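You operate a simulated robot arm through the tools that you are given. There is no shell and no other tool. Be economical: measure what you need, move in short steps, check, and stop when the job is done.

You run a simulated two-armed robot. Do the job below in one go: nothing can be reset, and whatever is moved stays where it is left.

## Task
Carry the teal bowl with both arms and set it on the counter top.

Only the result counts: the job must be done as asked and must still hold three seconds after the hand-in. Knocking over, shifting, dropping, spilling or breaking anything else fails it.

## Robot
Two 7-joint arms with two-finger parallel grippers on one trunk, on a base that drives. Base frame: it is fixed to the floor where the robot stands at the start and does not move with it; the origin is under the middle of the robot, x ahead of it, y to its left, z up; the surface under the hand at the start is at about z = 740. Lengths are in mm, angles in rad, forces in N, time in s.
The left shoulder is at the start at [70, 188, 1215], the right one opposite. With the tool pointing down near the work surface each hand reaches from about 180 to 760 mm from the robot's upright axis, wherever it stands, measured 20 degrees to its own side. Places, roughly: counter top [-3800, -700, 900]. Payload 3.91 kg a hand.
Tool frame (each hand has its own): the origin (TCP) lies between the finger pads and is the grasp point; the fingertips stand 30 mm ahead of it; z points along the fingers, y is the line along which they close. The gripper opens to 110 mm. The fingers are 20 mm wide and 10 mm thick; the gripper's body (48 by 112 mm) begins 55 mm behind the TCP.
Orientation is that of the tool frame in the base frame, as a unit quaternion [w, x, y, z]. With the fingers straight down and closing along the base's y, the tool's x points along the base's -x, its y along +y and its z along -z.

## Interface
- The arms move only by the tool move_arm. It takes "left_commands", "right_commands" or both (then of equal length, played together; a hand with none holds still); each is a list of rows, each a list of 7 numbers: the turn, a rotation vector about the tool's x, y, z in rad, then the shift along the tool's x, y, z in mm, then the opening, from 0 (shut) to 1 (fully open). In form: [[rx, ry, rz, x, y, z, grip], ...]. A call has 1 to 12 rows; each row is the pose to reach, as a shift and turn from the pose commanded when the call began, along the tool's axes at that moment. A row lasts 0.2 s, in which the tool goes at most 50 mm and 0.15 rad; a call with a longer step from one row to the next is refused whole, and so is a gripper value outside its range. Where a pose cannot be reached the arm comes as near as it can. A force on the tool above 40 N (or 10 N above the force at the start of the call, whichever is more), or a blocked arm, ends the call early, and 0.2 s more pass. The fingers move at their own pace (about 72 mm/s each) and stop on an object; they squeeze with about 42 N. The grip force told is the motor's: it shows also when the fingers shut on nothing. Time passes only in rows, and 0.2 s behind the last, so rows that repeat a pose let the fingers close. It gives the time, the measured TCP pose, the force on the tool (base axes), the opening and the grip force at its end, in the units of the frame above (readings bear some noise), with the torque about the TCP (base axes, N m) and any sound that the robot's microphone picked up.
- Cameras (640 x 400 px; columns grow to the right, rows downward): "scene" is now at [133.3, -10.4, 1430.2]; the picture's right is [-0.12, -0.99, 0.00], its down [-0.70, 0.08, -0.71] and it looks along [0.71, -0.09, -0.70] (base axes); focal length 283 px, centre (320, 200). "left" rides on the left gripper at [72, -17, -103] in its tool frame; the picture's right is [0.23, 0.97, 0.00], its down [-0.76, 0.18, -0.62] and it looks along [-0.61, 0.14, 0.78] (tool axes); focal length 222 px, centre (320, 200). "right" rides on the right gripper at [72, 17, -103] in its tool frame; the picture's right is [-0.23, 0.97, 0.00], its down [-0.76, -0.18, -0.62] and it looks along [-0.61, -0.14, 0.78] (tool axes); focal length 222 px, centre (320, 200). There is no depth. A picture from a camera that has moved, and an enlarged one, comes with that camera's place and axes in the base frame and with its lens.
- capture(camera): a new picture of that camera. The clock stands still meanwhile.
- raise_lower(by): slides the trunk up (or, below 0, down) by that many mm; the arms and the scene camera ride with it, the base frame stays. It gives what a move gives, with no picture.
- roll_base(legs): drives the robot by 1 to 6 legs, each [ahead, turn to the left] in mm and rad, along the robot's own axes; the way and the turn of a leg run together, so that a leg with both is an arc; at most 1500 mm and 3.142 rad a leg. The arms and the cameras ride along, it lands a little off, and it stops where it bumps. It gives what a move gives.
- head_to(pan, tilt): turns the head with the scene camera to pan (to the left, within 1.501 rad either way) and tilt (down, from -0.506 to 1.204), counted from straight ahead of the robot. It gives what a move gives.
- zoom(camera, box): a new picture of the part [left, top, right, bottom] of that camera's present view, enlarged. The clock stands still meanwhile.
- hand_in(): hands the job in; it is judged then, once.

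Work in short steps. Places have to be worked out from the pictures, the camera data and where the tool is seen: move nearer, look again, correct. Check each grasp and each placing, and mend what went wrong. You have 120 turns and 88 pictures in all, those below and enlarged ones among them. Open the grippers and draw the arms clear of the work before you hand the job in, unless the task says otherwise; then end with one line.

The tools are called as a command line: name --argument value ..., lists and objects as JSON in quotes. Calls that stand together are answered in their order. move_arm: Moves the arms, as the interface text tells. Its arguments: {"type":"object","properties":{"left_commands":{"type":"array","items":{"type":"array","items":{"type":"number"}}},"right_commands":{"type":"array","items":{"type":"array","items":{"type":"number"}}}},"required":[]} The other tools are called the same way: raise_lower (by) slides the trunk up or down; roll_base (legs) drives the base; head_to (pan, tilt) turns the head that bears the scene camera; capture (camera) takes a picture; zoom (camera, box) takes an enlarged picture of a part of a camera's view; hand_in () hands the job in.

At the start:

```text
time_s: 0.0
left_position: [588.7, 231.3, 1127.4]
left_orientation: [0.001, 0.001, 1.0, 0.0]
left_ft_force: [-0.3, -0.1, -0.3]
left_wrist_torque: [-0.03, 0.02, -0.01]
left_finger_gap: 110.0
left_gripper_force: 0.0
right_position: [556.2, -302.7, 1126.3]
right_orientation: [0.001, 0.001, 1.0, 0.001]
right_ft_force: [0.5, -0.3, -0.6]
right_wrist_torque: [-0.01, -0.03, 0.02]
right_finger_gap: 110.3
right_gripper_force: 0.0
trunk travel left (down, up): [-725.0, 215.0]
robot x, y, heading: [0.7, -0.5, 0.002]
head pan, tilt: [-0.12, 0.78]
```

scene: 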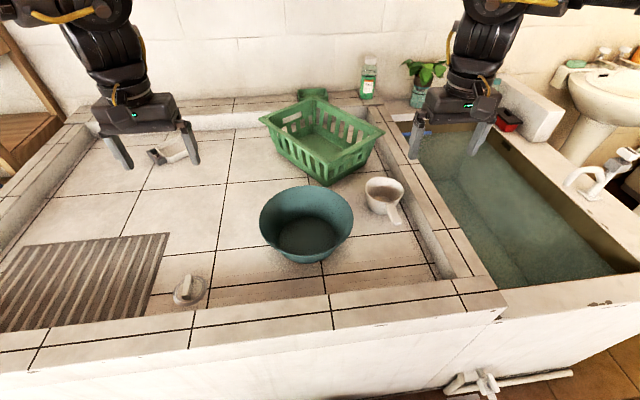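
right: 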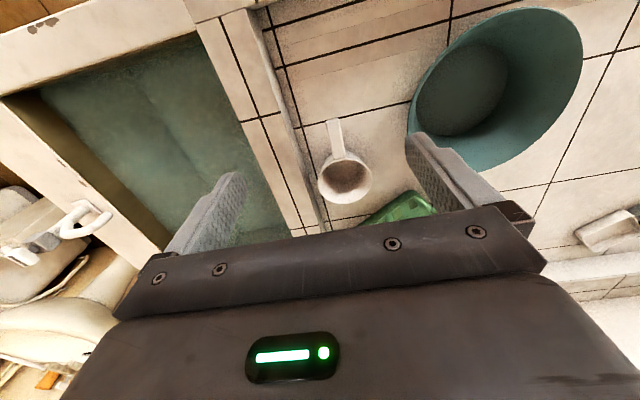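
left: 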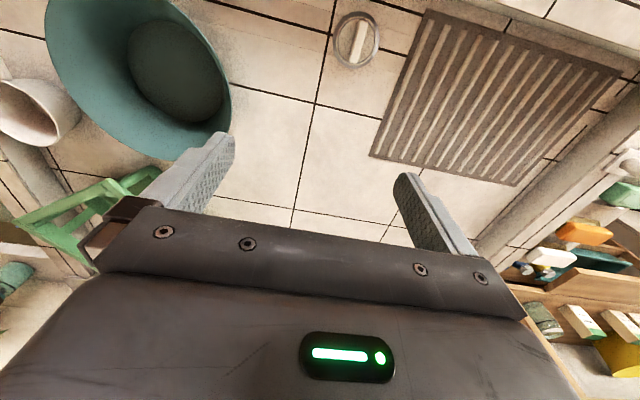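

The bowl looks to be near [670, -40] with a rim about 265 mm across. I'll zoom in on it and check both wrist views for its rim height and contents.

zoom --camera "scene" --box '[230, 150, 430, 275]'

```text
3.20 times, centred on (330, 212) of scene
camera zoom: at [133.3, -10.4, 1430.2], right [-0.12, -0.99, 0.0], down [-0.7, 0.08, -0.71], along [0.71, -0.09, -0.7], focal length 905 px, centre (288, 160)
```

zoom: 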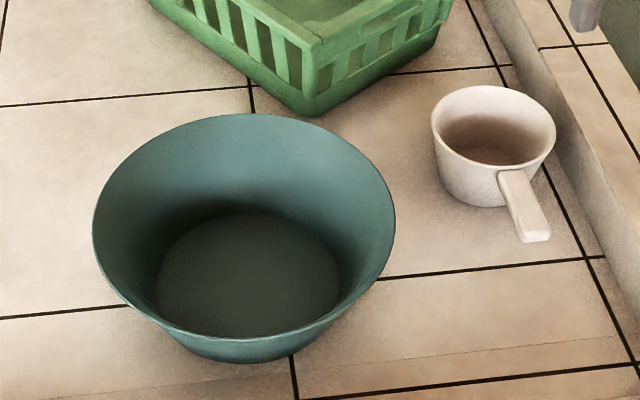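

The bowl looks empty, with the rim at about z=838, centre about [672, -39] and radius about 132. Before I grasp it, I'll look right and left to see the drive space.

head_to --pan -1.5 --tilt 0.35

capture --camera "scene"

head_to --pan 1.5 --tilt 0.35

capture --camera "scene"

head_to --pan -0.05 --tilt 0.85

```text
time_s: 1.5
left_position: [588.6, 231.8, 1126.0]
left_orientation: [0.0, 0.0, 1.0, 0.0]
left_ft_force: [0.6, 0.9, 0.3]
left_wrist_torque: [-0.04, 0.03, -0.01]
left_finger_gap: 110.2
left_gripper_force: 0.1
right_position: [556.9, -301.7, 1127.8]
right_orientation: [-0.001, -0.001, 1.0, -0.001]
right_ft_force: [-0.1, 0.0, -0.1]
right_wrist_torque: [0.0, -0.03, 0.02]
right_finger_gap: 109.8
right_gripper_force: 0.1
trunk travel left (down, up): [-725.0, 215.0]
robot x, y, heading: [1.5, -1.2, -0.001]
head pan, tilt: [-1.499, 0.351]
```

```text
83 pictures are left
camera scene: at [59.0, -93.4, 1468.3], right [-1.0, -0.07, 0.0], down [-0.03, 0.34, -0.94], along [0.07, -0.94, -0.34], focal length 283 px, centre (320, 200)
```

scene: 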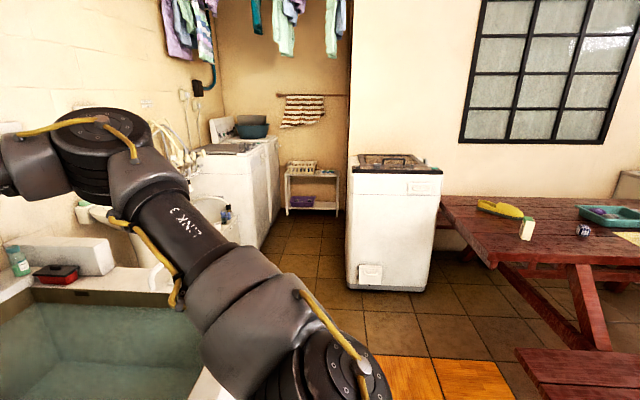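

```text
time_s: 4.1
left_position: [589.2, 231.8, 1126.3]
left_orientation: [-0.001, 0.0, 1.0, 0.0]
left_ft_force: [-0.3, 0.5, -0.3]
left_wrist_torque: [-0.01, 0.01, 0.01]
left_finger_gap: 110.3
left_gripper_force: 0.1
right_position: [556.1, -302.2, 1127.2]
right_orientation: [0.0, -0.001, 1.0, 0.0]
right_ft_force: [0.7, 0.0, -0.3]
right_wrist_torque: [0.02, -0.05, -0.02]
right_finger_gap: 110.0
right_gripper_force: 0.2
trunk travel left (down, up): [-725.0, 215.0]
robot x, y, heading: [-0.2, 1.8, 0.004]
head pan, tilt: [1.499, 0.351]
```

```text
82 pictures are left
camera scene: at [59.0, 92.3, 1468.3], right [1.0, -0.07, 0.0], down [-0.02, -0.34, -0.94], along [0.07, 0.94, -0.34], focal length 283 px, centre (320, 200)
```

scene: 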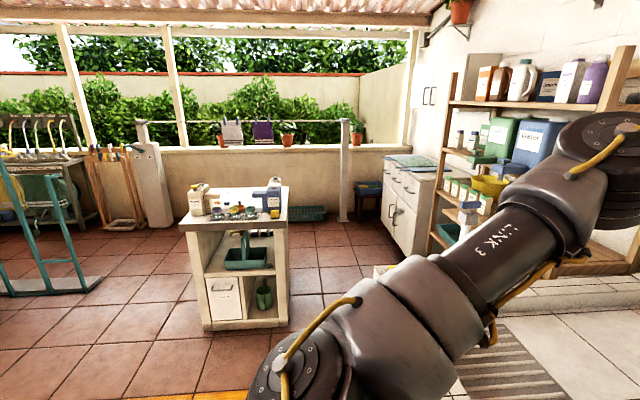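

```text
time_s: 5.8
left_position: [589.4, 231.4, 1127.8]
left_orientation: [0.0, 0.0, 1.0, 0.0]
left_ft_force: [0.3, -0.2, -0.7]
left_wrist_torque: [-0.04, -0.02, 0.01]
left_finger_gap: 109.9
left_gripper_force: 0.0
right_position: [556.4, -301.3, 1126.5]
right_orientation: [0.0, 0.0, 1.0, 0.0]
right_ft_force: [-0.5, 0.7, 0.4]
right_wrist_torque: [0.03, 0.0, 0.0]
right_finger_gap: 110.2
right_gripper_force: 0.0
trunk travel left (down, up): [-725.0, 215.0]
robot x, y, heading: [0.5, -2.2, -0.001]
head pan, tilt: [-0.051, 0.85]
```

The robot has open floor behind it. There's a picnic table back right and a small stand on the left. I'll bring both hands to pre-grasp poses above the bowl's left and right rims, tilted to match the wall slope and half open.

move_arm --left_commands '[[0.067, 0, 0, -14, -16, 31, 0.6], [0.133, 0, 0, -28, -32, 62, 0.6], [0.2, 0, 0, -42, -48, 93, 0.5], [0.267, 0, 0, -55, -63, 124, 0.5], [0.333, 0, 0, -69, -79, 155, 0.5], [0.4, 0, 0, -83, -95, 187, 0.5], [0.4, 0, 0, -83, -95, 187, 0.5]]' --right_commands '[[-0.067, 0, 0, -19, 15, 31, 0.6], [-0.133, 0, 0, -38, 29, 62, 0.6], [-0.2, 0, 0, -58, 44, 93, 0.5], [-0.267, 0, 0, -77, 59, 124, 0.5], [-0.333, 0, 0, -96, 73, 155, 0.5], [-0.4, 0, 0, -115, 88, 187, 0.5], [-0.4, 0, 0, -115, 88, 187, 0.5]]'

capture --camera "scene"

capture --camera "left"

capture --camera "right"

```text
time_s: 7.3
left_position: [672.0, 136.8, 942.1]
left_orientation: [0.0, 0.0, 0.98, -0.199]
left_ft_force: [-0.1, 0.6, 0.7]
left_wrist_torque: [-0.02, -0.03, 0.04]
left_finger_gap: 54.9
left_gripper_force: 0.1
right_position: [669.2, -214.6, 939.3]
right_orientation: [0.001, 0.0, 0.98, 0.2]
right_ft_force: [-0.7, -0.7, -1.0]
right_wrist_torque: [0.0, -0.03, -0.01]
right_finger_gap: 55.1
right_gripper_force: 0.0
trunk travel left (down, up): [-725.0, 215.0]
robot x, y, heading: [0.7, 1.2, -0.0]
head pan, tilt: [-0.051, 0.85]
```

```text
81 pictures are left
camera scene: at [128.8, -4.6, 1424.8], right [-0.05, -1.0, 0.0], down [-0.75, 0.04, -0.66], along [0.66, -0.03, -0.75], focal length 283 px, centre (320, 200)
```

scene: 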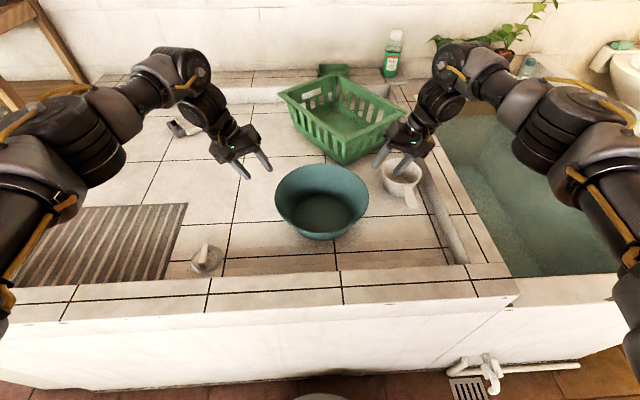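

```text
80 pictures are left
camera left: at [598.9, 160.2, 1042.5], right [-0.23, 0.9, -0.38], down [0.76, 0.41, 0.51], along [0.61, -0.17, -0.77], focal length 222 px, centre (320, 200)
```

left: 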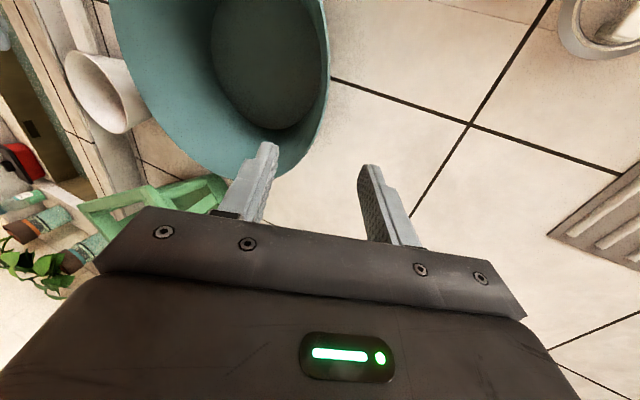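

```text
79 pictures are left
camera right: at [597.3, -237.5, 1041.5], right [0.23, 0.9, 0.38], down [0.76, -0.41, 0.51], along [0.61, 0.18, -0.77], focal length 222 px, centre (320, 200)
```

right: 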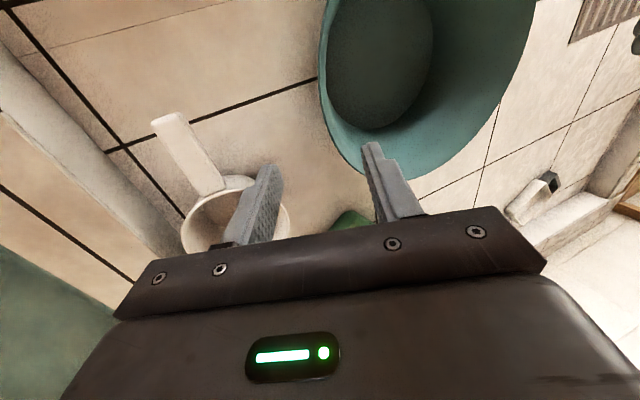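

All views agree on a bowl centre of about [665, -35], radius 129 and rim z of about 838. Both hands now go 95 mm along the tilted approach, and I'll check before going further.

move_arm --left_commands '[[0, 0, 0, 3, 0, 35, 0.5], [0, 0, 0, 7, 1, 70, 0.5], [0, 0, 0, 7, 1, 95, 0.5]]' --right_commands '[[0, 0, 0, 2, 3, 35, 0.5], [0, 0, 0, 4, 6, 70, 0.5], [0, 0, 0, 4, 7, 95, 0.5]]'

zoom --camera "scene" --box '[200, 120, 440, 270]'

capture --camera "left"

capture --camera "right"

```text
time_s: 8.2
left_position: [666.5, 100.0, 851.1]
left_orientation: [-0.001, -0.001, 0.98, -0.198]
left_ft_force: [0.2, 0.4, -1.1]
left_wrist_torque: [-0.07, 0.02, -0.01]
left_finger_gap: 54.9
left_gripper_force: 0.1
right_position: [668.2, -169.7, 854.0]
right_orientation: [-0.001, 0.0, 0.98, 0.199]
right_ft_force: [-0.4, 1.0, 0.1]
right_wrist_torque: [-0.05, -0.02, 0.03]
right_finger_gap: 55.1
right_gripper_force: 0.0
trunk travel left (down, up): [-725.0, 215.0]
robot x, y, heading: [-1.5, -4.2, -0.004]
head pan, tilt: [-0.051, 0.85]
```

```text
2.67 times, centred on (320, 195) of scene
camera zoom: at [131.4, -4.8, 1424.6], right [-0.05, -1.0, 0.0], down [-0.75, 0.04, -0.66], along [0.66, -0.03, -0.75], focal length 754 px, centre (320, 213)
```

zoom: 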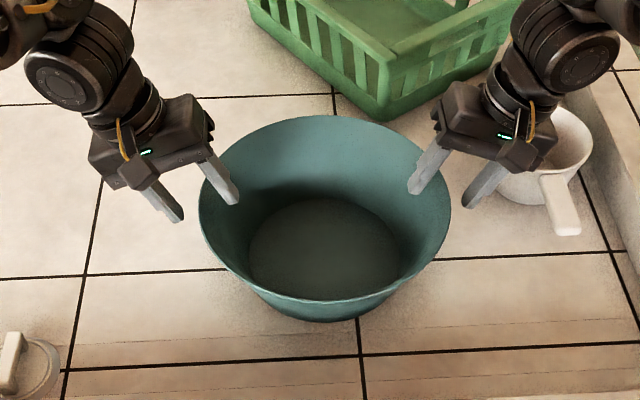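

```text
77 pictures are left
camera left: at [593.9, 123.9, 953.2], right [-0.23, 0.9, -0.38], down [0.76, 0.41, 0.5], along [0.61, -0.17, -0.78], focal length 222 px, centre (320, 200)
```

left: 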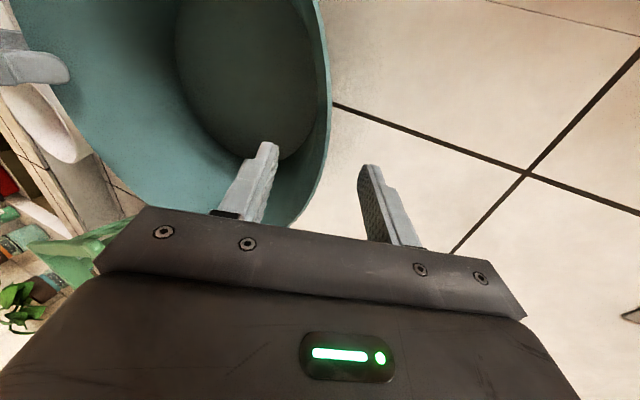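

```text
76 pictures are left
camera right: at [595.6, -193.9, 956.2], right [0.23, 0.9, 0.38], down [0.76, -0.41, 0.5], along [0.61, 0.17, -0.78], focal length 222 px, centre (320, 200)
```

right: 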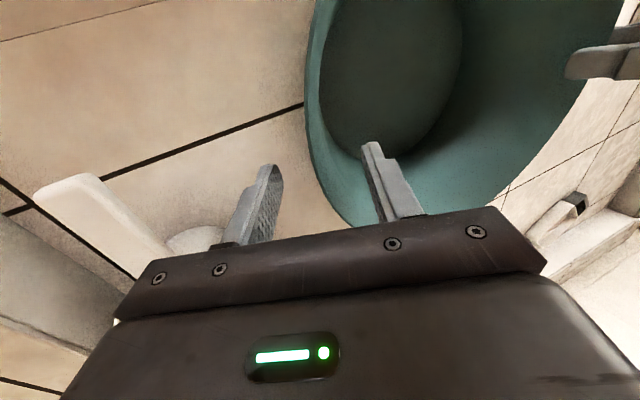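

Both hands straddle the wall, roughly centred. I'll advance 35 mm more along the fingers and close.

move_arm --left_commands '[[0, 0, 0, 0, 0, 18, 0.5], [0, 0, 0, 0, 0, 35, 0.5], [0, 0, 0, 0, 0, 35, 0.5]]' --right_commands '[[0, 0, 0, 0, 0, 18, 0.5], [0, 0, 0, 0, 0, 36, 0.5], [0, 0, 0, 0, 0, 36, 0.5]]'

capture --camera "left"

capture --camera "right"

```text
time_s: 8.9
left_position: [663.7, 85.7, 820.6]
left_orientation: [0.0, 0.0, 0.98, -0.198]
left_ft_force: [-0.1, 0.6, 0.0]
left_wrist_torque: [-0.01, -0.02, -0.04]
left_finger_gap: 55.1
left_gripper_force: 0.1
right_position: [667.3, -156.4, 821.2]
right_orientation: [-0.001, 0.0, 0.98, 0.199]
right_ft_force: [-0.2, -0.1, 0.3]
right_wrist_torque: [0.0, 0.0, 0.01]
right_finger_gap: 54.9
right_gripper_force: 0.1
trunk travel left (down, up): [-725.0, 215.0]
robot x, y, heading: [3.3, 0.5, -0.003]
head pan, tilt: [-0.051, 0.85]
```

```text
75 pictures are left
camera left: at [592.0, 110.2, 922.0], right [-0.23, 0.9, -0.38], down [0.76, 0.41, 0.5], along [0.61, -0.17, -0.78], focal length 222 px, centre (320, 200)
```

left: 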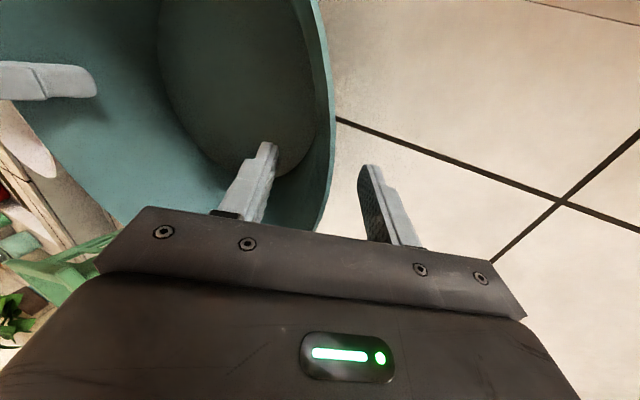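

```text
74 pictures are left
camera right: at [594.6, -179.6, 924.1], right [0.23, 0.9, 0.38], down [0.76, -0.41, 0.51], along [0.61, 0.17, -0.78], focal length 222 px, centre (320, 200)
```

right: 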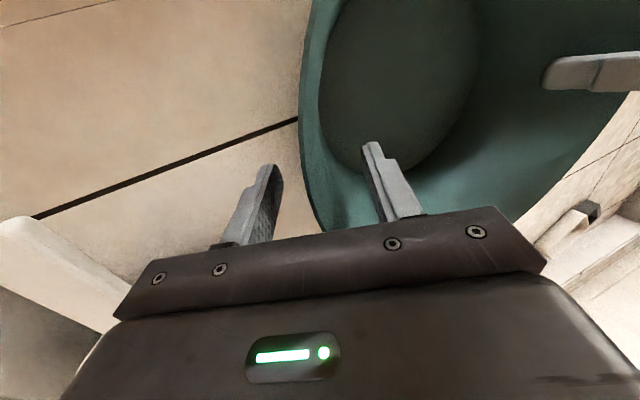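

The walls are centred in both grippers, so I'll close both together.

move_arm --left_commands '[[0, 0, 0, 0, 0, 0, 0.3], [0, 0, 0, 0, 0, 0, 0.15], [0, 0, 0, 0, 0, 0, 0], [0, 0, 0, 0, 0, 0, 0], [0, 0, 0, 0, 0, 0, 0]]' --right_commands '[[0, 0, 0, 0, 0, 0, 0.3], [0, 0, 0, 0, 0, 0, 0.15], [0, 0, 0, 0, 0, 0, 0], [0, 0, 0, 0, 0, 0, 0], [0, 0, 0, 0, 0, 0, 0]]'

zoom --camera "scene" --box '[200, 120, 440, 270]'

```text
time_s: 10.2
left_position: [663.5, 81.6, 822.3]
left_orientation: [0.0, 0.004, 0.979, -0.202]
left_ft_force: [-0.8, -34.2, 9.8]
left_wrist_torque: [-0.53, -0.85, -0.56]
left_finger_gap: 6.8
left_gripper_force: 42.5
right_position: [666.3, -152.9, 823.3]
right_orientation: [0.001, -0.002, 0.979, 0.202]
right_ft_force: [5.3, 36.3, 3.1]
right_wrist_torque: [0.55, 0.6, -0.63]
right_finger_gap: 7.0
right_gripper_force: 42.0
trunk travel left (down, up): [-725.0, 215.0]
robot x, y, heading: [-3.5, 0.7, -0.004]
head pan, tilt: [-0.051, 0.85]
```

```text
2.67 times, centred on (320, 195) of scene
camera zoom: at [129.5, -4.4, 1424.9], right [-0.05, -1.0, 0.0], down [-0.75, 0.04, -0.66], along [0.66, -0.03, -0.75], focal length 754 px, centre (320, 213)
```

zoom: 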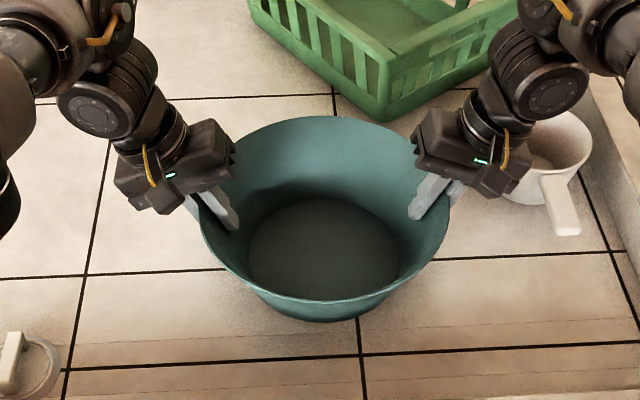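

Both hands grip a wall about 7 mm thick, but they pull outward on it with about 35 N. I'll ease each hand inward 4 mm to relieve that.

move_arm --left_commands '[[0, 0, 0, 0, -2, 0, 0], [0, 0, 0, 0, -4, 0, 0], [0, 0, 0, 0, -4, 0, 0]]' --right_commands '[[0, 0, 0, 0, 2, 0, 0], [0, 0, 0, 0, 4, 0, 0], [0, 0, 0, 0, 4, 0, 0]]'

```text
time_s: 10.9
left_position: [663.7, 81.9, 823.2]
left_orientation: [-0.001, 0.002, 0.98, -0.199]
left_ft_force: [-7.4, -21.3, 9.2]
left_wrist_torque: [-0.61, -0.28, -0.85]
left_finger_gap: 7.0
left_gripper_force: 41.8
right_position: [665.7, -152.9, 824.0]
right_orientation: [0.0, 0.0, 0.98, 0.199]
right_ft_force: [7.0, 23.7, 0.7]
right_wrist_torque: [0.65, 0.24, -0.84]
right_finger_gap: 6.9
right_gripper_force: 41.9
trunk travel left (down, up): [-725.0, 215.0]
robot x, y, heading: [-1.0, -0.4, 0.002]
head pan, tilt: [-0.051, 0.85]
```

The outward force has dropped to about 22 N. I'll ease in another 5 mm.

move_arm --left_commands '[[0, 0, 0, 0, -2.5, 0, 0], [0, 0, 0, 1, -5, 0, 0], [0, 0, 0, 1, -5, 0, 0]]' --right_commands '[[0, 0, 0, 0, 2.5, 0, 0], [0, 0, 0, -1, 5, 0, 0], [0, 0, 0, -1, 5, 0, 0]]'

```text
time_s: 11.8
left_position: [664.8, 82.4, 820.9]
left_orientation: [-0.001, -0.003, 0.981, -0.195]
left_ft_force: [-4.6, 12.1, 0.9]
left_wrist_torque: [-1.05, -0.92, -0.55]
left_finger_gap: 7.4
left_gripper_force: 42.1
right_position: [668.3, -152.8, 824.9]
right_orientation: [-0.001, 0.003, 0.981, 0.195]
right_ft_force: [5.5, -12.4, 0.0]
right_wrist_torque: [1.03, 0.9, -0.52]
right_finger_gap: 6.6
right_gripper_force: 41.7
trunk travel left (down, up): [-725.0, 215.0]
robot x, y, heading: [-1.6, -0.5, -0.002]
head pan, tilt: [-0.051, 0.85]
```

The residual force is now small, so I'll lift with the trunk by 40 mm first and look.

raise_lower --by 40

capture --camera "scene"

```text
time_s: 12.6
left_position: [665.6, 81.3, 861.1]
left_orientation: [-0.001, -0.003, 0.981, -0.196]
left_ft_force: [-5.1, 37.1, -1.7]
left_wrist_torque: [-1.24, -0.86, -0.49]
left_finger_gap: 7.2
left_gripper_force: 42.3
right_position: [669.7, -151.7, 864.3]
right_orientation: [-0.001, 0.003, 0.981, 0.196]
right_ft_force: [4.5, -38.0, -0.5]
right_wrist_torque: [1.2, 0.83, -0.57]
right_finger_gap: 6.8
right_gripper_force: 42.9
trunk travel left (down, up): [-765.0, 175.0]
robot x, y, heading: [3.4, 1.2, 0.001]
head pan, tilt: [-0.051, 0.85]
```

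```text
72 pictures are left
camera scene: at [131.5, -4.5, 1464.5], right [-0.05, -1.0, 0.0], down [-0.75, 0.04, -0.66], along [0.66, -0.03, -0.75], focal length 283 px, centre (320, 200)
```

scene: 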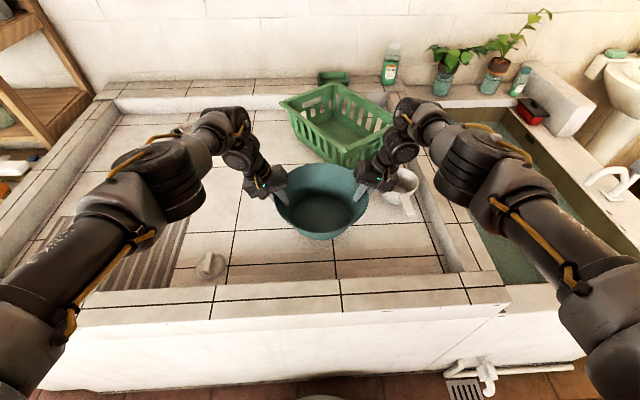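

The bowl is up, but the hands now squeeze inward with about 37 N. I'll back each off outward by 2.5 mm.

move_arm --left_commands '[[0, 0, 0, 0, 1.5, 0, 0], [0, 0, 0, 0, 2.5, 0, 0], [0, 0, 0, 0, 2.5, 0, 0]]' --right_commands '[[0, 0, 0, 0, -1.5, 0, 0], [0, 0, 0, 0, -2.5, 0, 0], [0, 0, 0, 0, -2.5, 0, 0]]'

raise_lower --by 170

```text
time_s: 13.4
left_position: [664.2, 81.4, 862.3]
left_orientation: [-0.002, -0.002, 0.98, -0.198]
left_ft_force: [-6.9, 29.6, -0.9]
left_wrist_torque: [-1.17, -0.59, -0.67]
left_finger_gap: 7.0
left_gripper_force: 42.1
right_position: [668.2, -152.7, 864.4]
right_orientation: [0.0, 0.002, 0.98, 0.199]
right_ft_force: [6.0, -29.4, -1.3]
right_wrist_torque: [1.13, 0.58, -0.67]
right_finger_gap: 6.4
right_gripper_force: 41.4
trunk travel left (down, up): [-765.0, 175.0]
robot x, y, heading: [0.9, -0.5, -0.003]
head pan, tilt: [-0.051, 0.85]
```

```text
time_s: 15.3
left_position: [664.8, 80.7, 1031.7]
left_orientation: [0.0, -0.001, 0.98, -0.198]
left_ft_force: [-8.2, 29.7, -1.0]
left_wrist_torque: [-1.12, -0.2, -0.88]
left_finger_gap: 6.7
left_gripper_force: 41.9
right_position: [667.6, -153.1, 1034.6]
right_orientation: [0.001, 0.002, 0.98, 0.199]
right_ft_force: [7.6, -30.5, -0.5]
right_wrist_torque: [1.1, 0.14, -0.86]
right_finger_gap: 6.7
right_gripper_force: 42.3
trunk travel left (down, up): [-935.0, 5.0]
robot x, y, heading: [-0.0, -1.1, -0.004]
head pan, tilt: [-0.051, 0.85]
```

The bowl is held with its bottom near z=950. I'll lift it 60 mm more with both arms for clearance.

move_arm --left_commands '[[0, 0, 0, 0, -5, -14, 0], [0, 0, 0, 0, -11, -28, 0], [0, 0, 0, 0, -16, -41, 0], [0, 0, 0, 0, -21.5, -55, 0], [0, 0, 0, 0, -21.5, -55, 0]]' --right_commands '[[0, 0, 0, 0, 5, -14, 0], [0, 0, 0, 0, 11, -28, 0], [0, 0, 0, 0, 16, -41, 0], [0, 0, 0, 0, 21.5, -55, 0], [0, 0, 0, 0, 21.5, -55, 0]]'

roll_base --legs '[[-500, 0]]'

capture --camera "scene"

```text
time_s: 16.5
left_position: [664.5, 81.0, 1092.2]
left_orientation: [0.0, 0.0, 0.98, -0.199]
left_ft_force: [-8.4, 20.2, -0.6]
left_wrist_torque: [-1.03, -0.33, -0.78]
left_finger_gap: 6.4
left_gripper_force: 41.6
right_position: [668.2, -153.2, 1093.6]
right_orientation: [0.0, 0.0, 0.98, 0.2]
right_ft_force: [7.9, -20.2, -0.6]
right_wrist_torque: [1.02, 0.3, -0.83]
right_finger_gap: 6.8
right_gripper_force: 42.2
trunk travel left (down, up): [-935.0, 5.0]
robot x, y, heading: [1.2, 0.2, 0.002]
head pan, tilt: [-0.051, 0.85]
```

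```text
time_s: 19.4
left_position: [164.7, 81.2, 1090.7]
left_orientation: [-0.002, 0.0, 0.98, -0.199]
left_ft_force: [-6.3, 9.1, -2.7]
left_wrist_torque: [-0.96, -0.41, -0.75]
left_finger_gap: 6.7
left_gripper_force: 41.6
right_position: [167.9, -152.3, 1092.3]
right_orientation: [0.0, 0.001, 0.98, 0.198]
right_ft_force: [7.1, -9.8, -1.7]
right_wrist_torque: [0.98, 0.41, -0.75]
right_finger_gap: 7.0
right_gripper_force: 42.2
trunk travel left (down, up): [-935.0, 5.0]
robot x, y, heading: [-502.8, -1.9, 0.001]
head pan, tilt: [-0.051, 0.85]
```

```text
71 pictures are left
camera scene: at [-368.9, -4.5, 1634.4], right [-0.05, -1.0, 0.0], down [-0.75, 0.04, -0.66], along [0.66, -0.03, -0.75], focal length 283 px, centre (320, 200)
```

scene: 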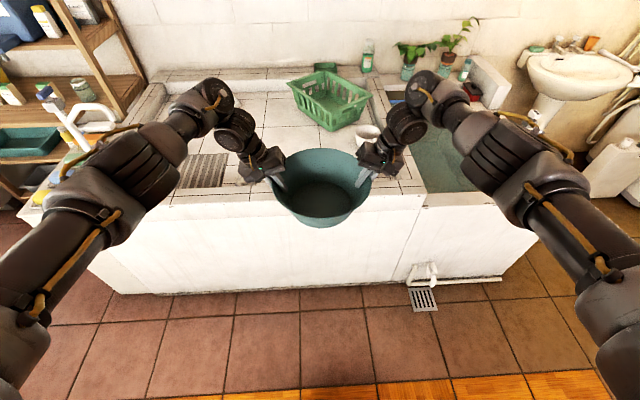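

The bowl is clear and the grip is steady. I'll turn left a quarter, look, and then turn another quarter.

roll_base --legs '[[0, 1.57]]'

head_to --pan 1.2 --tilt 0.4

capture --camera "scene"

```text
time_s: 23.7
left_position: [-591.5, 662.2, 1091.6]
left_orientation: [-0.141, 0.697, -0.689, 0.14]
left_ft_force: [-1.6, -7.2, -1.4]
left_wrist_torque: [0.28, -0.81, -0.84]
left_finger_gap: 6.5
left_gripper_force: 42.5
right_position: [-357.0, 670.1, 1093.4]
right_orientation: [0.142, 0.696, -0.69, -0.14]
right_ft_force: [0.9, 6.8, -0.7]
right_wrist_torque: [-0.27, 0.86, -0.85]
right_finger_gap: 6.5
right_gripper_force: 41.9
trunk travel left (down, up): [-935.0, 5.0]
robot x, y, heading: [-501.5, 0.7, 1.585]
head pan, tilt: [-0.051, 0.85]
```

```text
time_s: 25.1
left_position: [-592.6, 662.4, 1091.2]
left_orientation: [-0.142, 0.696, -0.689, 0.141]
left_ft_force: [-0.2, -6.7, -1.3]
left_wrist_torque: [0.39, -0.88, -0.75]
left_finger_gap: 6.8
left_gripper_force: 41.9
right_position: [-359.0, 671.2, 1092.7]
right_orientation: [0.141, 0.697, -0.689, -0.141]
right_ft_force: [1.0, 8.0, -1.1]
right_wrist_torque: [-0.34, 0.87, -0.76]
right_finger_gap: 6.7
right_gripper_force: 42.4
trunk travel left (down, up): [-935.0, 5.0]
robot x, y, heading: [-499.8, -0.8, 1.587]
head pan, tilt: [1.201, 0.4]
```

```text
70 pictures are left
camera scene: at [-587.0, 83.0, 1673.7], right [0.35, 0.94, 0.0], down [0.36, -0.14, -0.92], along [-0.86, 0.32, -0.39], focal length 283 px, centre (320, 200)
```

scene: 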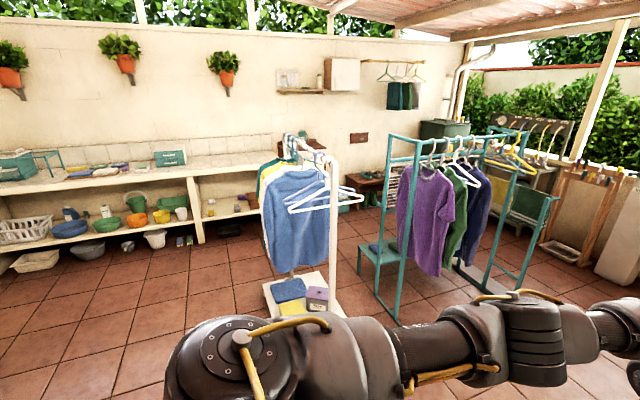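

The counter runs along the far -x wall, and a clothes rack stands around x -2600 to -2100, y 300 to 700. I'll turn the rest of the way and look ahead.

roll_base --legs '[[0, 1.55]]'

head_to --pan 0.0 --tilt 0.4

capture --camera "scene"

head_to --pan 1.0 --tilt 0.5

capture --camera "scene"

```text
time_s: 29.3
left_position: [-1166.9, -75.4, 1092.3]
left_orientation: [-0.198, 0.98, -0.003, 0.001]
left_ft_force: [5.7, -0.1, -1.8]
left_wrist_torque: [0.85, 0.5, -0.71]
left_finger_gap: 6.8
left_gripper_force: 42.0
right_position: [-1169.2, 159.0, 1094.0]
right_orientation: [0.199, 0.98, -0.005, -0.001]
right_ft_force: [-6.6, 0.4, -1.5]
right_wrist_torque: [-0.92, -0.49, -0.72]
right_finger_gap: 6.8
right_gripper_force: 42.3
trunk travel left (down, up): [-935.0, 5.0]
robot x, y, heading: [-502.8, 1.1, 3.136]
head pan, tilt: [1.201, 0.4]
```

```text
time_s: 30.7
left_position: [-1164.9, -75.2, 1091.6]
left_orientation: [-0.199, 0.98, -0.006, 0.003]
left_ft_force: [7.0, -1.2, -1.3]
left_wrist_torque: [0.89, 0.35, -0.79]
left_finger_gap: 6.5
left_gripper_force: 41.8
right_position: [-1169.1, 158.5, 1093.3]
right_orientation: [0.2, 0.98, -0.006, 0.0]
right_ft_force: [-5.5, 1.1, -1.4]
right_wrist_torque: [-0.87, -0.38, -0.79]
right_finger_gap: 6.5
right_gripper_force: 41.6
trunk travel left (down, up): [-935.0, 5.0]
robot x, y, heading: [-501.2, -0.9, 3.132]
head pan, tilt: [0.0, 0.4]
```

```text
69 pictures are left
camera scene: at [-643.0, 0.7, 1673.7], right [0.01, 1.0, 0.0], down [0.39, 0.0, -0.92], along [-0.92, 0.01, -0.39], focal length 283 px, centre (320, 200)
```

scene: 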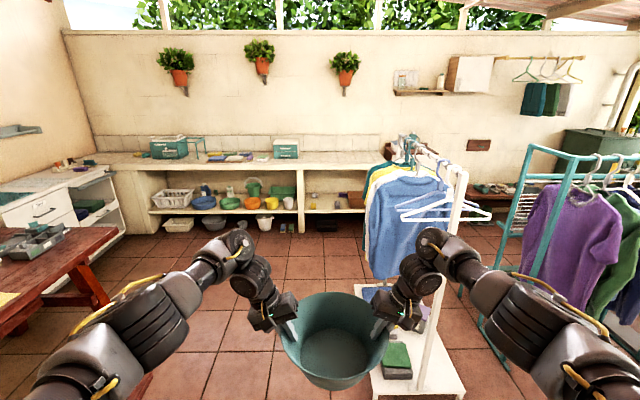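

```text
time_s: 32.0
left_position: [-1166.2, -75.9, 1092.5]
left_orientation: [-0.2, 0.98, -0.005, 0.001]
left_ft_force: [8.8, -1.4, -1.3]
left_wrist_torque: [0.8, -0.03, -0.94]
left_finger_gap: 6.7
left_gripper_force: 41.9
right_position: [-1168.9, 158.3, 1092.8]
right_orientation: [0.199, 0.98, -0.005, -0.001]
right_ft_force: [-7.9, 0.8, -1.6]
right_wrist_torque: [-0.85, 0.04, -0.95]
right_finger_gap: 6.6
right_gripper_force: 42.2
trunk travel left (down, up): [-935.0, 5.0]
robot x, y, heading: [-501.4, -1.7, 3.131]
head pan, tilt: [1.0, 0.499]
```

```text
68 pictures are left
camera scene: at [-600.2, -75.9, 1664.6], right [-0.84, 0.55, 0.0], down [0.26, 0.4, -0.88], along [-0.48, -0.73, -0.48], focal length 283 px, centre (320, 200)
```

scene: 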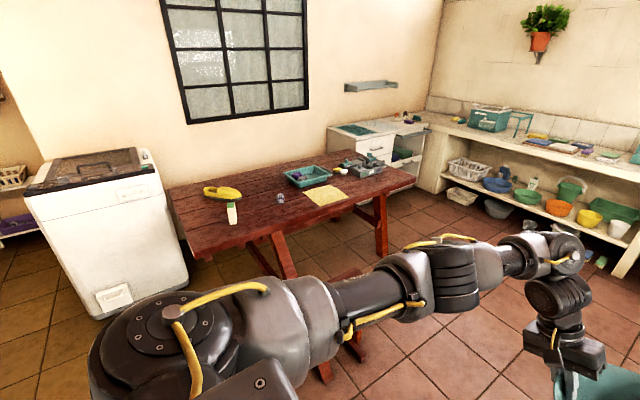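

A picnic bench lies on my left, with its inner edge perhaps at y=-700, and the clothes rack is on my right from about y=190. The wrist cameras should show both sides of the corridor.

capture --camera "left"

capture --camera "right"

head_to --pan 0.55 --tilt 0.9

capture --camera "scene"

```text
67 pictures are left
camera left: at [-1094.0, -101.8, 1193.6], right [0.22, -0.9, -0.38], down [-0.77, -0.4, 0.5], along [-0.6, 0.18, -0.78], focal length 222 px, centre (320, 200)
```

left: 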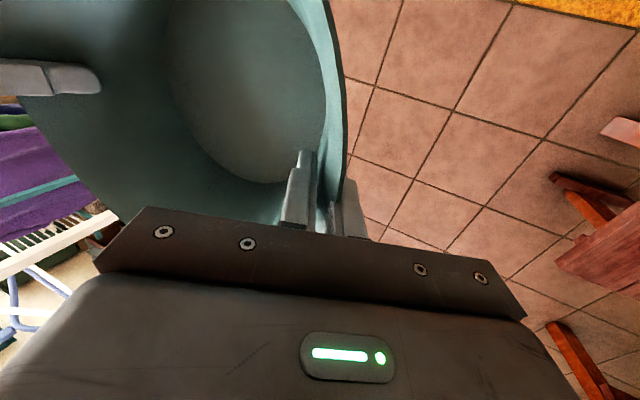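

```text
66 pictures are left
camera right: at [-1096.2, 183.7, 1195.1], right [-0.24, -0.89, 0.38], down [-0.76, 0.41, 0.5], along [-0.61, -0.17, -0.78], focal length 222 px, centre (320, 200)
```

right: 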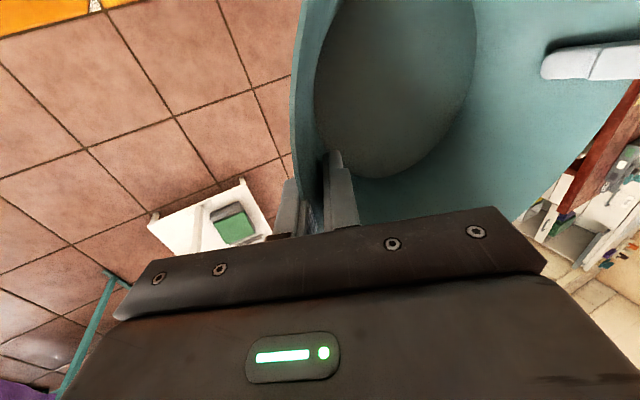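

```text
time_s: 32.9
left_position: [-1165.2, -76.0, 1092.1]
left_orientation: [-0.199, 0.98, -0.005, 0.0]
left_ft_force: [8.3, -0.6, -1.3]
left_wrist_torque: [0.79, 0.1, -0.92]
left_finger_gap: 6.6
left_gripper_force: 41.6
right_position: [-1169.7, 157.3, 1092.3]
right_orientation: [0.199, 0.98, -0.006, -0.002]
right_ft_force: [-7.8, 0.9, -0.5]
right_wrist_torque: [-0.83, -0.08, -0.93]
right_finger_gap: 6.8
right_gripper_force: 42.2
trunk travel left (down, up): [-935.0, 5.0]
robot x, y, heading: [-500.6, 0.3, 3.135]
head pan, tilt: [0.55, 0.901]
```

```text
65 pictures are left
camera scene: at [-614.9, -38.8, 1630.8], right [-0.52, 0.86, 0.0], down [0.67, 0.4, -0.62], along [-0.53, -0.32, -0.78], focal length 283 px, centre (320, 200)
```

scene: 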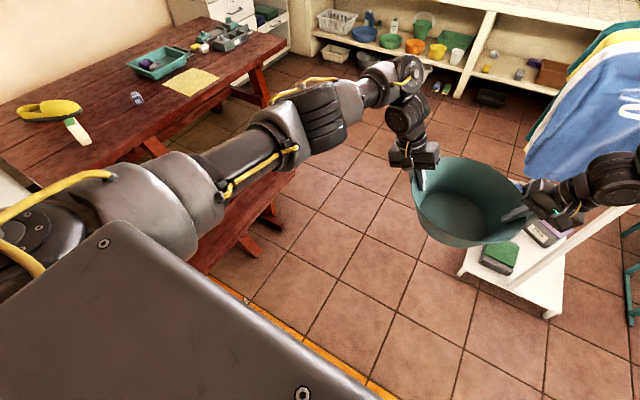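

The bench edge is at about y=-760 and ends near x=-1520, and the rack's shirts begin at about y=250. I'll shift to about y=-220 with a shallow diagonal, then straighten up and drive.

roll_base --legs '[[0, 0.27], [800, 0], [0, -0.265]]'

head_to --pan 0.0 --tilt 0.5

capture --camera "scene"

```text
time_s: 39.0
left_position: [-1943.9, -281.9, 1091.0]
left_orientation: [-0.199, 0.98, -0.006, 0.002]
left_ft_force: [6.3, 0.4, -1.7]
left_wrist_torque: [0.86, 0.29, -0.78]
left_finger_gap: 6.6
left_gripper_force: 41.9
right_position: [-1947.7, -49.1, 1093.8]
right_orientation: [0.199, 0.98, -0.006, 0.001]
right_ft_force: [-7.0, 0.6, -0.8]
right_wrist_torque: [-0.87, -0.3, -0.8]
right_finger_gap: 6.7
right_gripper_force: 42.3
trunk travel left (down, up): [-935.0, 5.0]
robot x, y, heading: [-1278.1, -207.5, 3.134]
head pan, tilt: [0.55, 0.901]
```

```text
time_s: 40.0
left_position: [-1943.3, -281.2, 1090.6]
left_orientation: [-0.199, 0.98, -0.006, 0.001]
left_ft_force: [6.0, -1.5, -1.0]
left_wrist_torque: [0.91, 0.6, -0.65]
left_finger_gap: 6.7
left_gripper_force: 42.2
right_position: [-1946.7, -47.2, 1094.0]
right_orientation: [0.199, 0.98, -0.006, -0.001]
right_ft_force: [-5.8, 1.5, -1.1]
right_wrist_torque: [-0.89, -0.59, -0.65]
right_finger_gap: 6.8
right_gripper_force: 42.1
trunk travel left (down, up): [-935.0, 5.0]
robot x, y, heading: [-1280.9, -210.2, 3.131]
head pan, tilt: [0.0, 0.499]
```

```text
64 pictures are left
camera scene: at [-1418.4, -205.7, 1664.6], right [0.01, 1.0, 0.0], down [0.48, 0.0, -0.88], along [-0.88, 0.01, -0.48], focal length 283 px, centre (320, 200)
```

scene: 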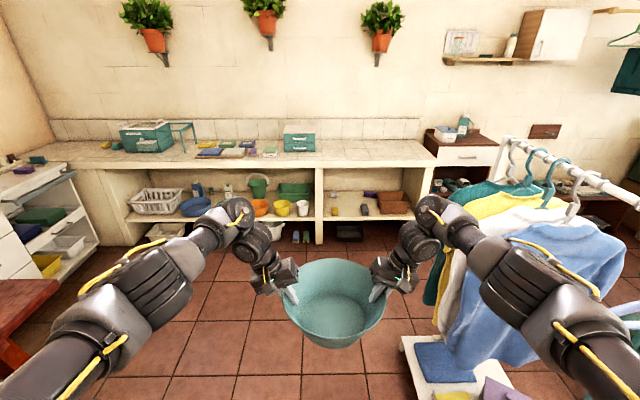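

The counter top spans x about -3350 to -3980. It is free right of the teal box, for y above about -220. To keep my right elbow off the shirts (y≥250), I'll swing left to about y=-430 while passing the rack.

roll_base --legs '[[0, 0.3], [760, 0], [0, -0.29], [450, 0]]'

capture --camera "scene"

head_to --pan -0.9 --tilt 0.6

capture --camera "scene"

```text
time_s: 48.3
left_position: [-3120.7, -509.9, 1092.9]
left_orientation: [-0.2, 0.98, -0.001, -0.001]
left_ft_force: [7.1, -0.3, -0.6]
left_wrist_torque: [0.85, 0.35, -0.78]
left_finger_gap: 6.5
left_gripper_force: 42.0
right_position: [-3126.7, -274.0, 1094.2]
right_orientation: [0.2, 0.98, 0.0, 0.0]
right_ft_force: [-6.7, -0.8, -0.6]
right_wrist_torque: [-0.82, -0.29, -0.82]
right_finger_gap: 6.8
right_gripper_force: 42.2
trunk travel left (down, up): [-935.0, 5.0]
robot x, y, heading: [-2457.7, -428.7, -3.137]
head pan, tilt: [0.0, 0.499]
```

```text
63 pictures are left
camera scene: at [-2596.0, -427.5, 1664.8], right [0.0, 1.0, 0.0], down [0.48, 0.0, -0.88], along [-0.88, 0.0, -0.48], focal length 283 px, centre (320, 200)
```

scene: 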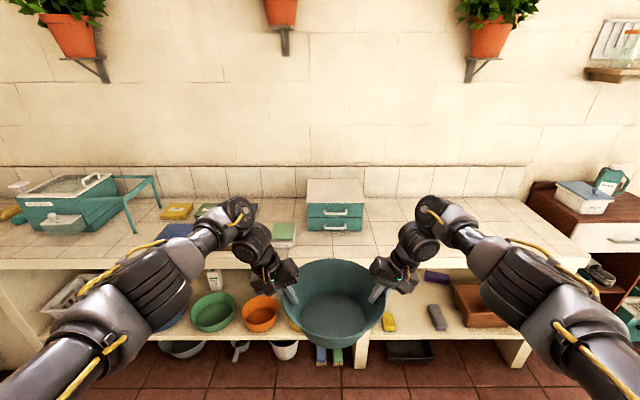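

```text
time_s: 49.5
left_position: [-3121.4, -508.5, 1091.2]
left_orientation: [-0.199, 0.98, 0.0, 0.001]
left_ft_force: [6.3, -0.7, -0.6]
left_wrist_torque: [0.87, 0.49, -0.71]
left_finger_gap: 6.4
left_gripper_force: 41.8
right_position: [-3127.8, -275.9, 1094.4]
right_orientation: [0.2, 0.98, 0.0, 0.0]
right_ft_force: [-5.5, 1.7, -1.1]
right_wrist_torque: [-0.87, -0.51, -0.74]
right_finger_gap: 6.2
right_gripper_force: 42.2
trunk travel left (down, up): [-935.0, 5.0]
robot x, y, heading: [-2458.0, -428.4, -3.138]
head pan, tilt: [-0.901, 0.6]
```

```text
62 pictures are left
camera scene: at [-2561.7, -358.1, 1655.6], right [0.78, 0.62, 0.0], down [0.35, -0.44, -0.83], along [-0.51, 0.65, -0.56], focal length 283 px, centre (320, 200)
```

scene: 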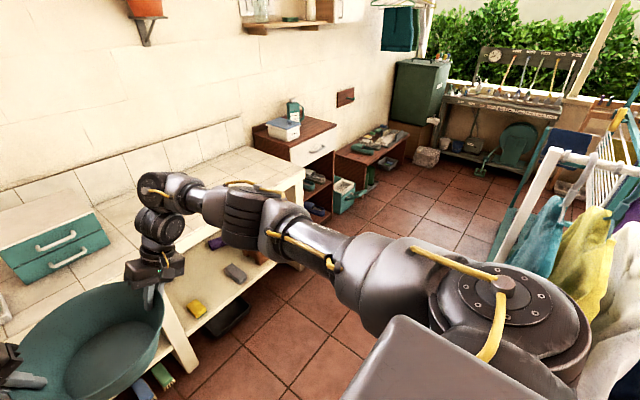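

The rack is well clear behind on the right. The box's right edge is at about y=-230 and the counter front at about x=-3450, so I'll aim for a bowl centre of about [-3640, 50]. I'll turn right 0.37 and drive 450 mm towards it.

roll_base --legs '[[0, -0.37], [450, 0]]'

head_to --pan 0.0 --tilt 0.8

capture --camera "scene"

```text
time_s: 53.4
left_position: [-3525.1, -103.2, 1093.5]
left_orientation: [-0.196, 0.963, -0.18, 0.035]
left_ft_force: [5.7, -3.3, -0.7]
left_wrist_torque: [1.0, 0.12, -0.73]
left_finger_gap: 6.5
left_gripper_force: 42.0
right_position: [-3445.0, 117.3, 1094.5]
right_orientation: [0.196, 0.963, -0.181, -0.036]
right_ft_force: [-6.1, 1.7, -0.5]
right_wrist_torque: [-0.96, -0.12, -0.74]
right_finger_gap: 6.6
right_gripper_force: 42.1
trunk travel left (down, up): [-935.0, 5.0]
robot x, y, heading: [-2875.1, -266.6, 2.77]
head pan, tilt: [-0.901, 0.6]
```

```text
time_s: 54.6
left_position: [-3526.3, -102.7, 1092.6]
left_orientation: [-0.196, 0.963, -0.18, 0.037]
left_ft_force: [4.8, -3.0, -0.8]
left_wrist_torque: [1.02, 0.16, -0.69]
left_finger_gap: 6.6
left_gripper_force: 42.2
right_position: [-3446.5, 118.2, 1093.3]
right_orientation: [0.196, 0.963, -0.182, -0.037]
right_ft_force: [-4.4, 2.6, 0.7]
right_wrist_torque: [-1.0, -0.12, -0.74]
right_finger_gap: 6.4
right_gripper_force: 41.8
trunk travel left (down, up): [-935.0, 5.0]
robot x, y, heading: [-2878.8, -267.5, 2.778]
head pan, tilt: [0.0, 0.799]
```

```text
61 pictures are left
camera scene: at [-2997.8, -218.4, 1638.7], right [0.36, 0.93, 0.0], down [0.67, -0.26, -0.7], along [-0.65, 0.25, -0.72], focal length 283 px, centre (320, 200)
```

scene: 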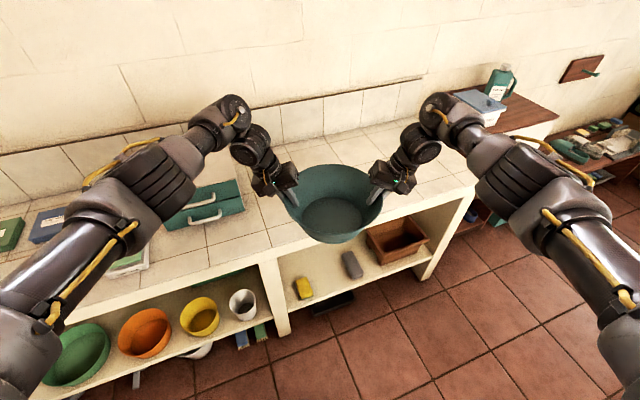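

The front-edge estimates from three views agree best with a top at about z=850 and an edge near x=-3540. I'll drive another 220 mm so the bowl is well over the counter, then look with a steep tilt.

roll_base --legs '[[220, 0]]'

capture --camera "scene"

capture --camera "left"

capture --camera "right"

```text
time_s: 56.2
left_position: [-3724.2, -26.5, 1096.3]
left_orientation: [-0.196, 0.963, -0.18, 0.034]
left_ft_force: [6.7, -3.7, -0.9]
left_wrist_torque: [0.74, -0.29, -0.98]
left_finger_gap: 6.7
left_gripper_force: 41.8
right_position: [-3644.3, 193.4, 1098.1]
right_orientation: [0.196, 0.963, -0.179, -0.039]
right_ft_force: [-6.2, 4.0, -0.3]
right_wrist_torque: [-0.83, 0.38, -0.92]
right_finger_gap: 6.8
right_gripper_force: 42.4
trunk travel left (down, up): [-935.0, 5.0]
robot x, y, heading: [-3080.2, -187.8, 2.774]
head pan, tilt: [0.0, 0.799]
```

```text
60 pictures are left
camera scene: at [-3193.6, -143.4, 1639.5], right [0.36, 0.93, 0.0], down [0.67, -0.26, -0.7], along [-0.65, 0.25, -0.71], focal length 283 px, centre (320, 200)
```

scene: 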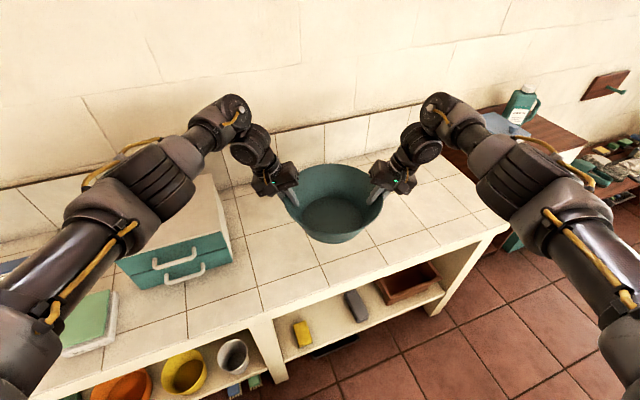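

```text
59 pictures are left
camera left: at [-3665.4, -77.2, 1197.8], right [-0.11, -0.92, -0.38], down [-0.85, -0.11, 0.51], along [-0.51, 0.38, -0.77], focal length 222 px, centre (320, 200)
```

left: 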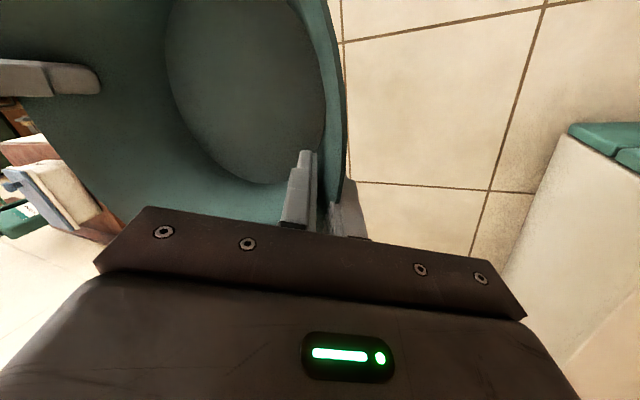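

```text
58 pictures are left
camera right: at [-3568.2, 191.5, 1199.4], right [-0.53, -0.76, 0.38], down [-0.56, 0.65, 0.51], along [-0.63, 0.06, -0.77], focal length 222 px, centre (320, 200)
```

right: 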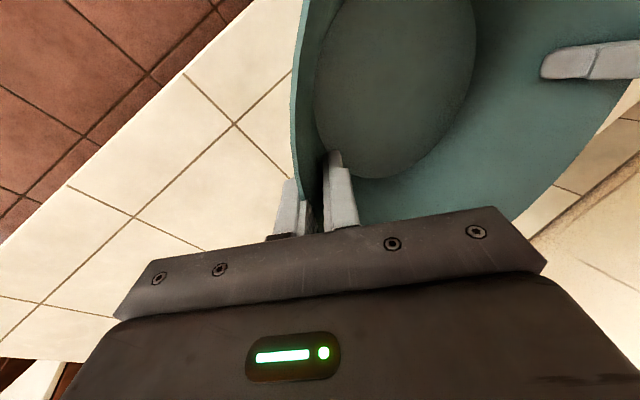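

The counter front edge is at x=-3560 and the bowl centre is at [-3684, 84], so the bowl base is only about 35 mm inside. The base still has room, so I'll roll 100 mm further.

roll_base --legs '[[100, 0]]'

raise_lower --by -80

capture --camera "scene"

capture --camera "left"

```text
time_s: 57.9
left_position: [-3819.3, 10.7, 1098.3]
left_orientation: [-0.2, 0.963, -0.177, 0.032]
left_ft_force: [2.0, -2.0, -0.7]
left_wrist_torque: [1.29, 0.68, -0.5]
left_finger_gap: 6.6
left_gripper_force: 41.7
right_position: [-3740.8, 231.0, 1100.4]
right_orientation: [0.199, 0.961, -0.188, -0.046]
right_ft_force: [-3.0, 1.8, -1.4]
right_wrist_torque: [-1.26, -0.79, -0.4]
right_finger_gap: 5.6
right_gripper_force: 41.8
trunk travel left (down, up): [-935.0, 5.0]
robot x, y, heading: [-3176.0, -152.9, 2.772]
head pan, tilt: [0.0, 0.799]
stopped in leg 1: the robot was blocked; the commanded pose is now the measured one
```

```text
time_s: 59.0
left_position: [-3813.1, 9.0, 1021.7]
left_orientation: [-0.202, 0.963, -0.176, 0.029]
left_ft_force: [6.5, -2.9, -1.6]
left_wrist_torque: [0.86, -0.07, -0.86]
left_finger_gap: 6.5
left_gripper_force: 41.8
right_position: [-3735.8, 229.1, 1025.8]
right_orientation: [0.197, 0.961, -0.187, -0.049]
right_ft_force: [-6.6, 3.7, -0.6]
right_wrist_torque: [-0.88, 0.12, -0.82]
right_finger_gap: 5.8
right_gripper_force: 42.4
trunk travel left (down, up): [-855.0, 85.0]
robot x, y, heading: [-3175.6, -151.0, 2.774]
head pan, tilt: [0.0, 0.799]
```

```text
57 pictures are left
camera scene: at [-3294.1, -105.0, 1558.8], right [0.36, 0.93, 0.0], down [0.67, -0.26, -0.7], along [-0.65, 0.25, -0.72], focal length 283 px, centre (320, 200)
```

scene: 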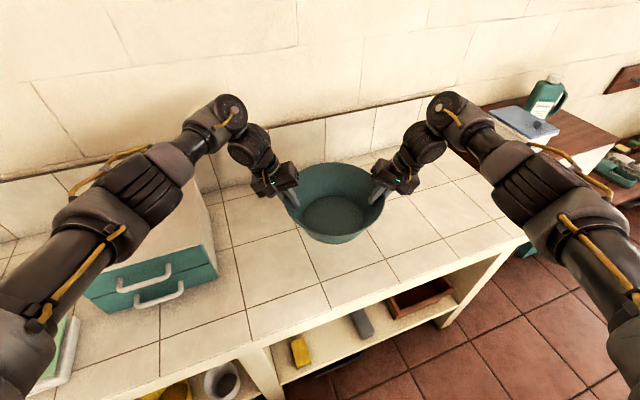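

```text
56 pictures are left
camera left: at [-3753.1, -42.0, 1122.1], right [-0.11, -0.91, -0.39], down [-0.85, -0.12, 0.51], along [-0.51, 0.39, -0.77], focal length 222 px, centre (320, 200)
```

left: 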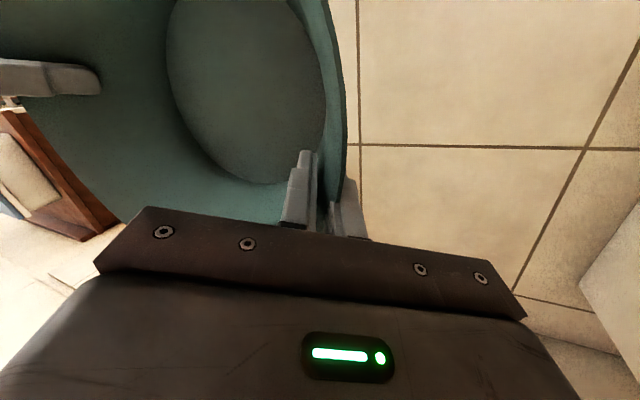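

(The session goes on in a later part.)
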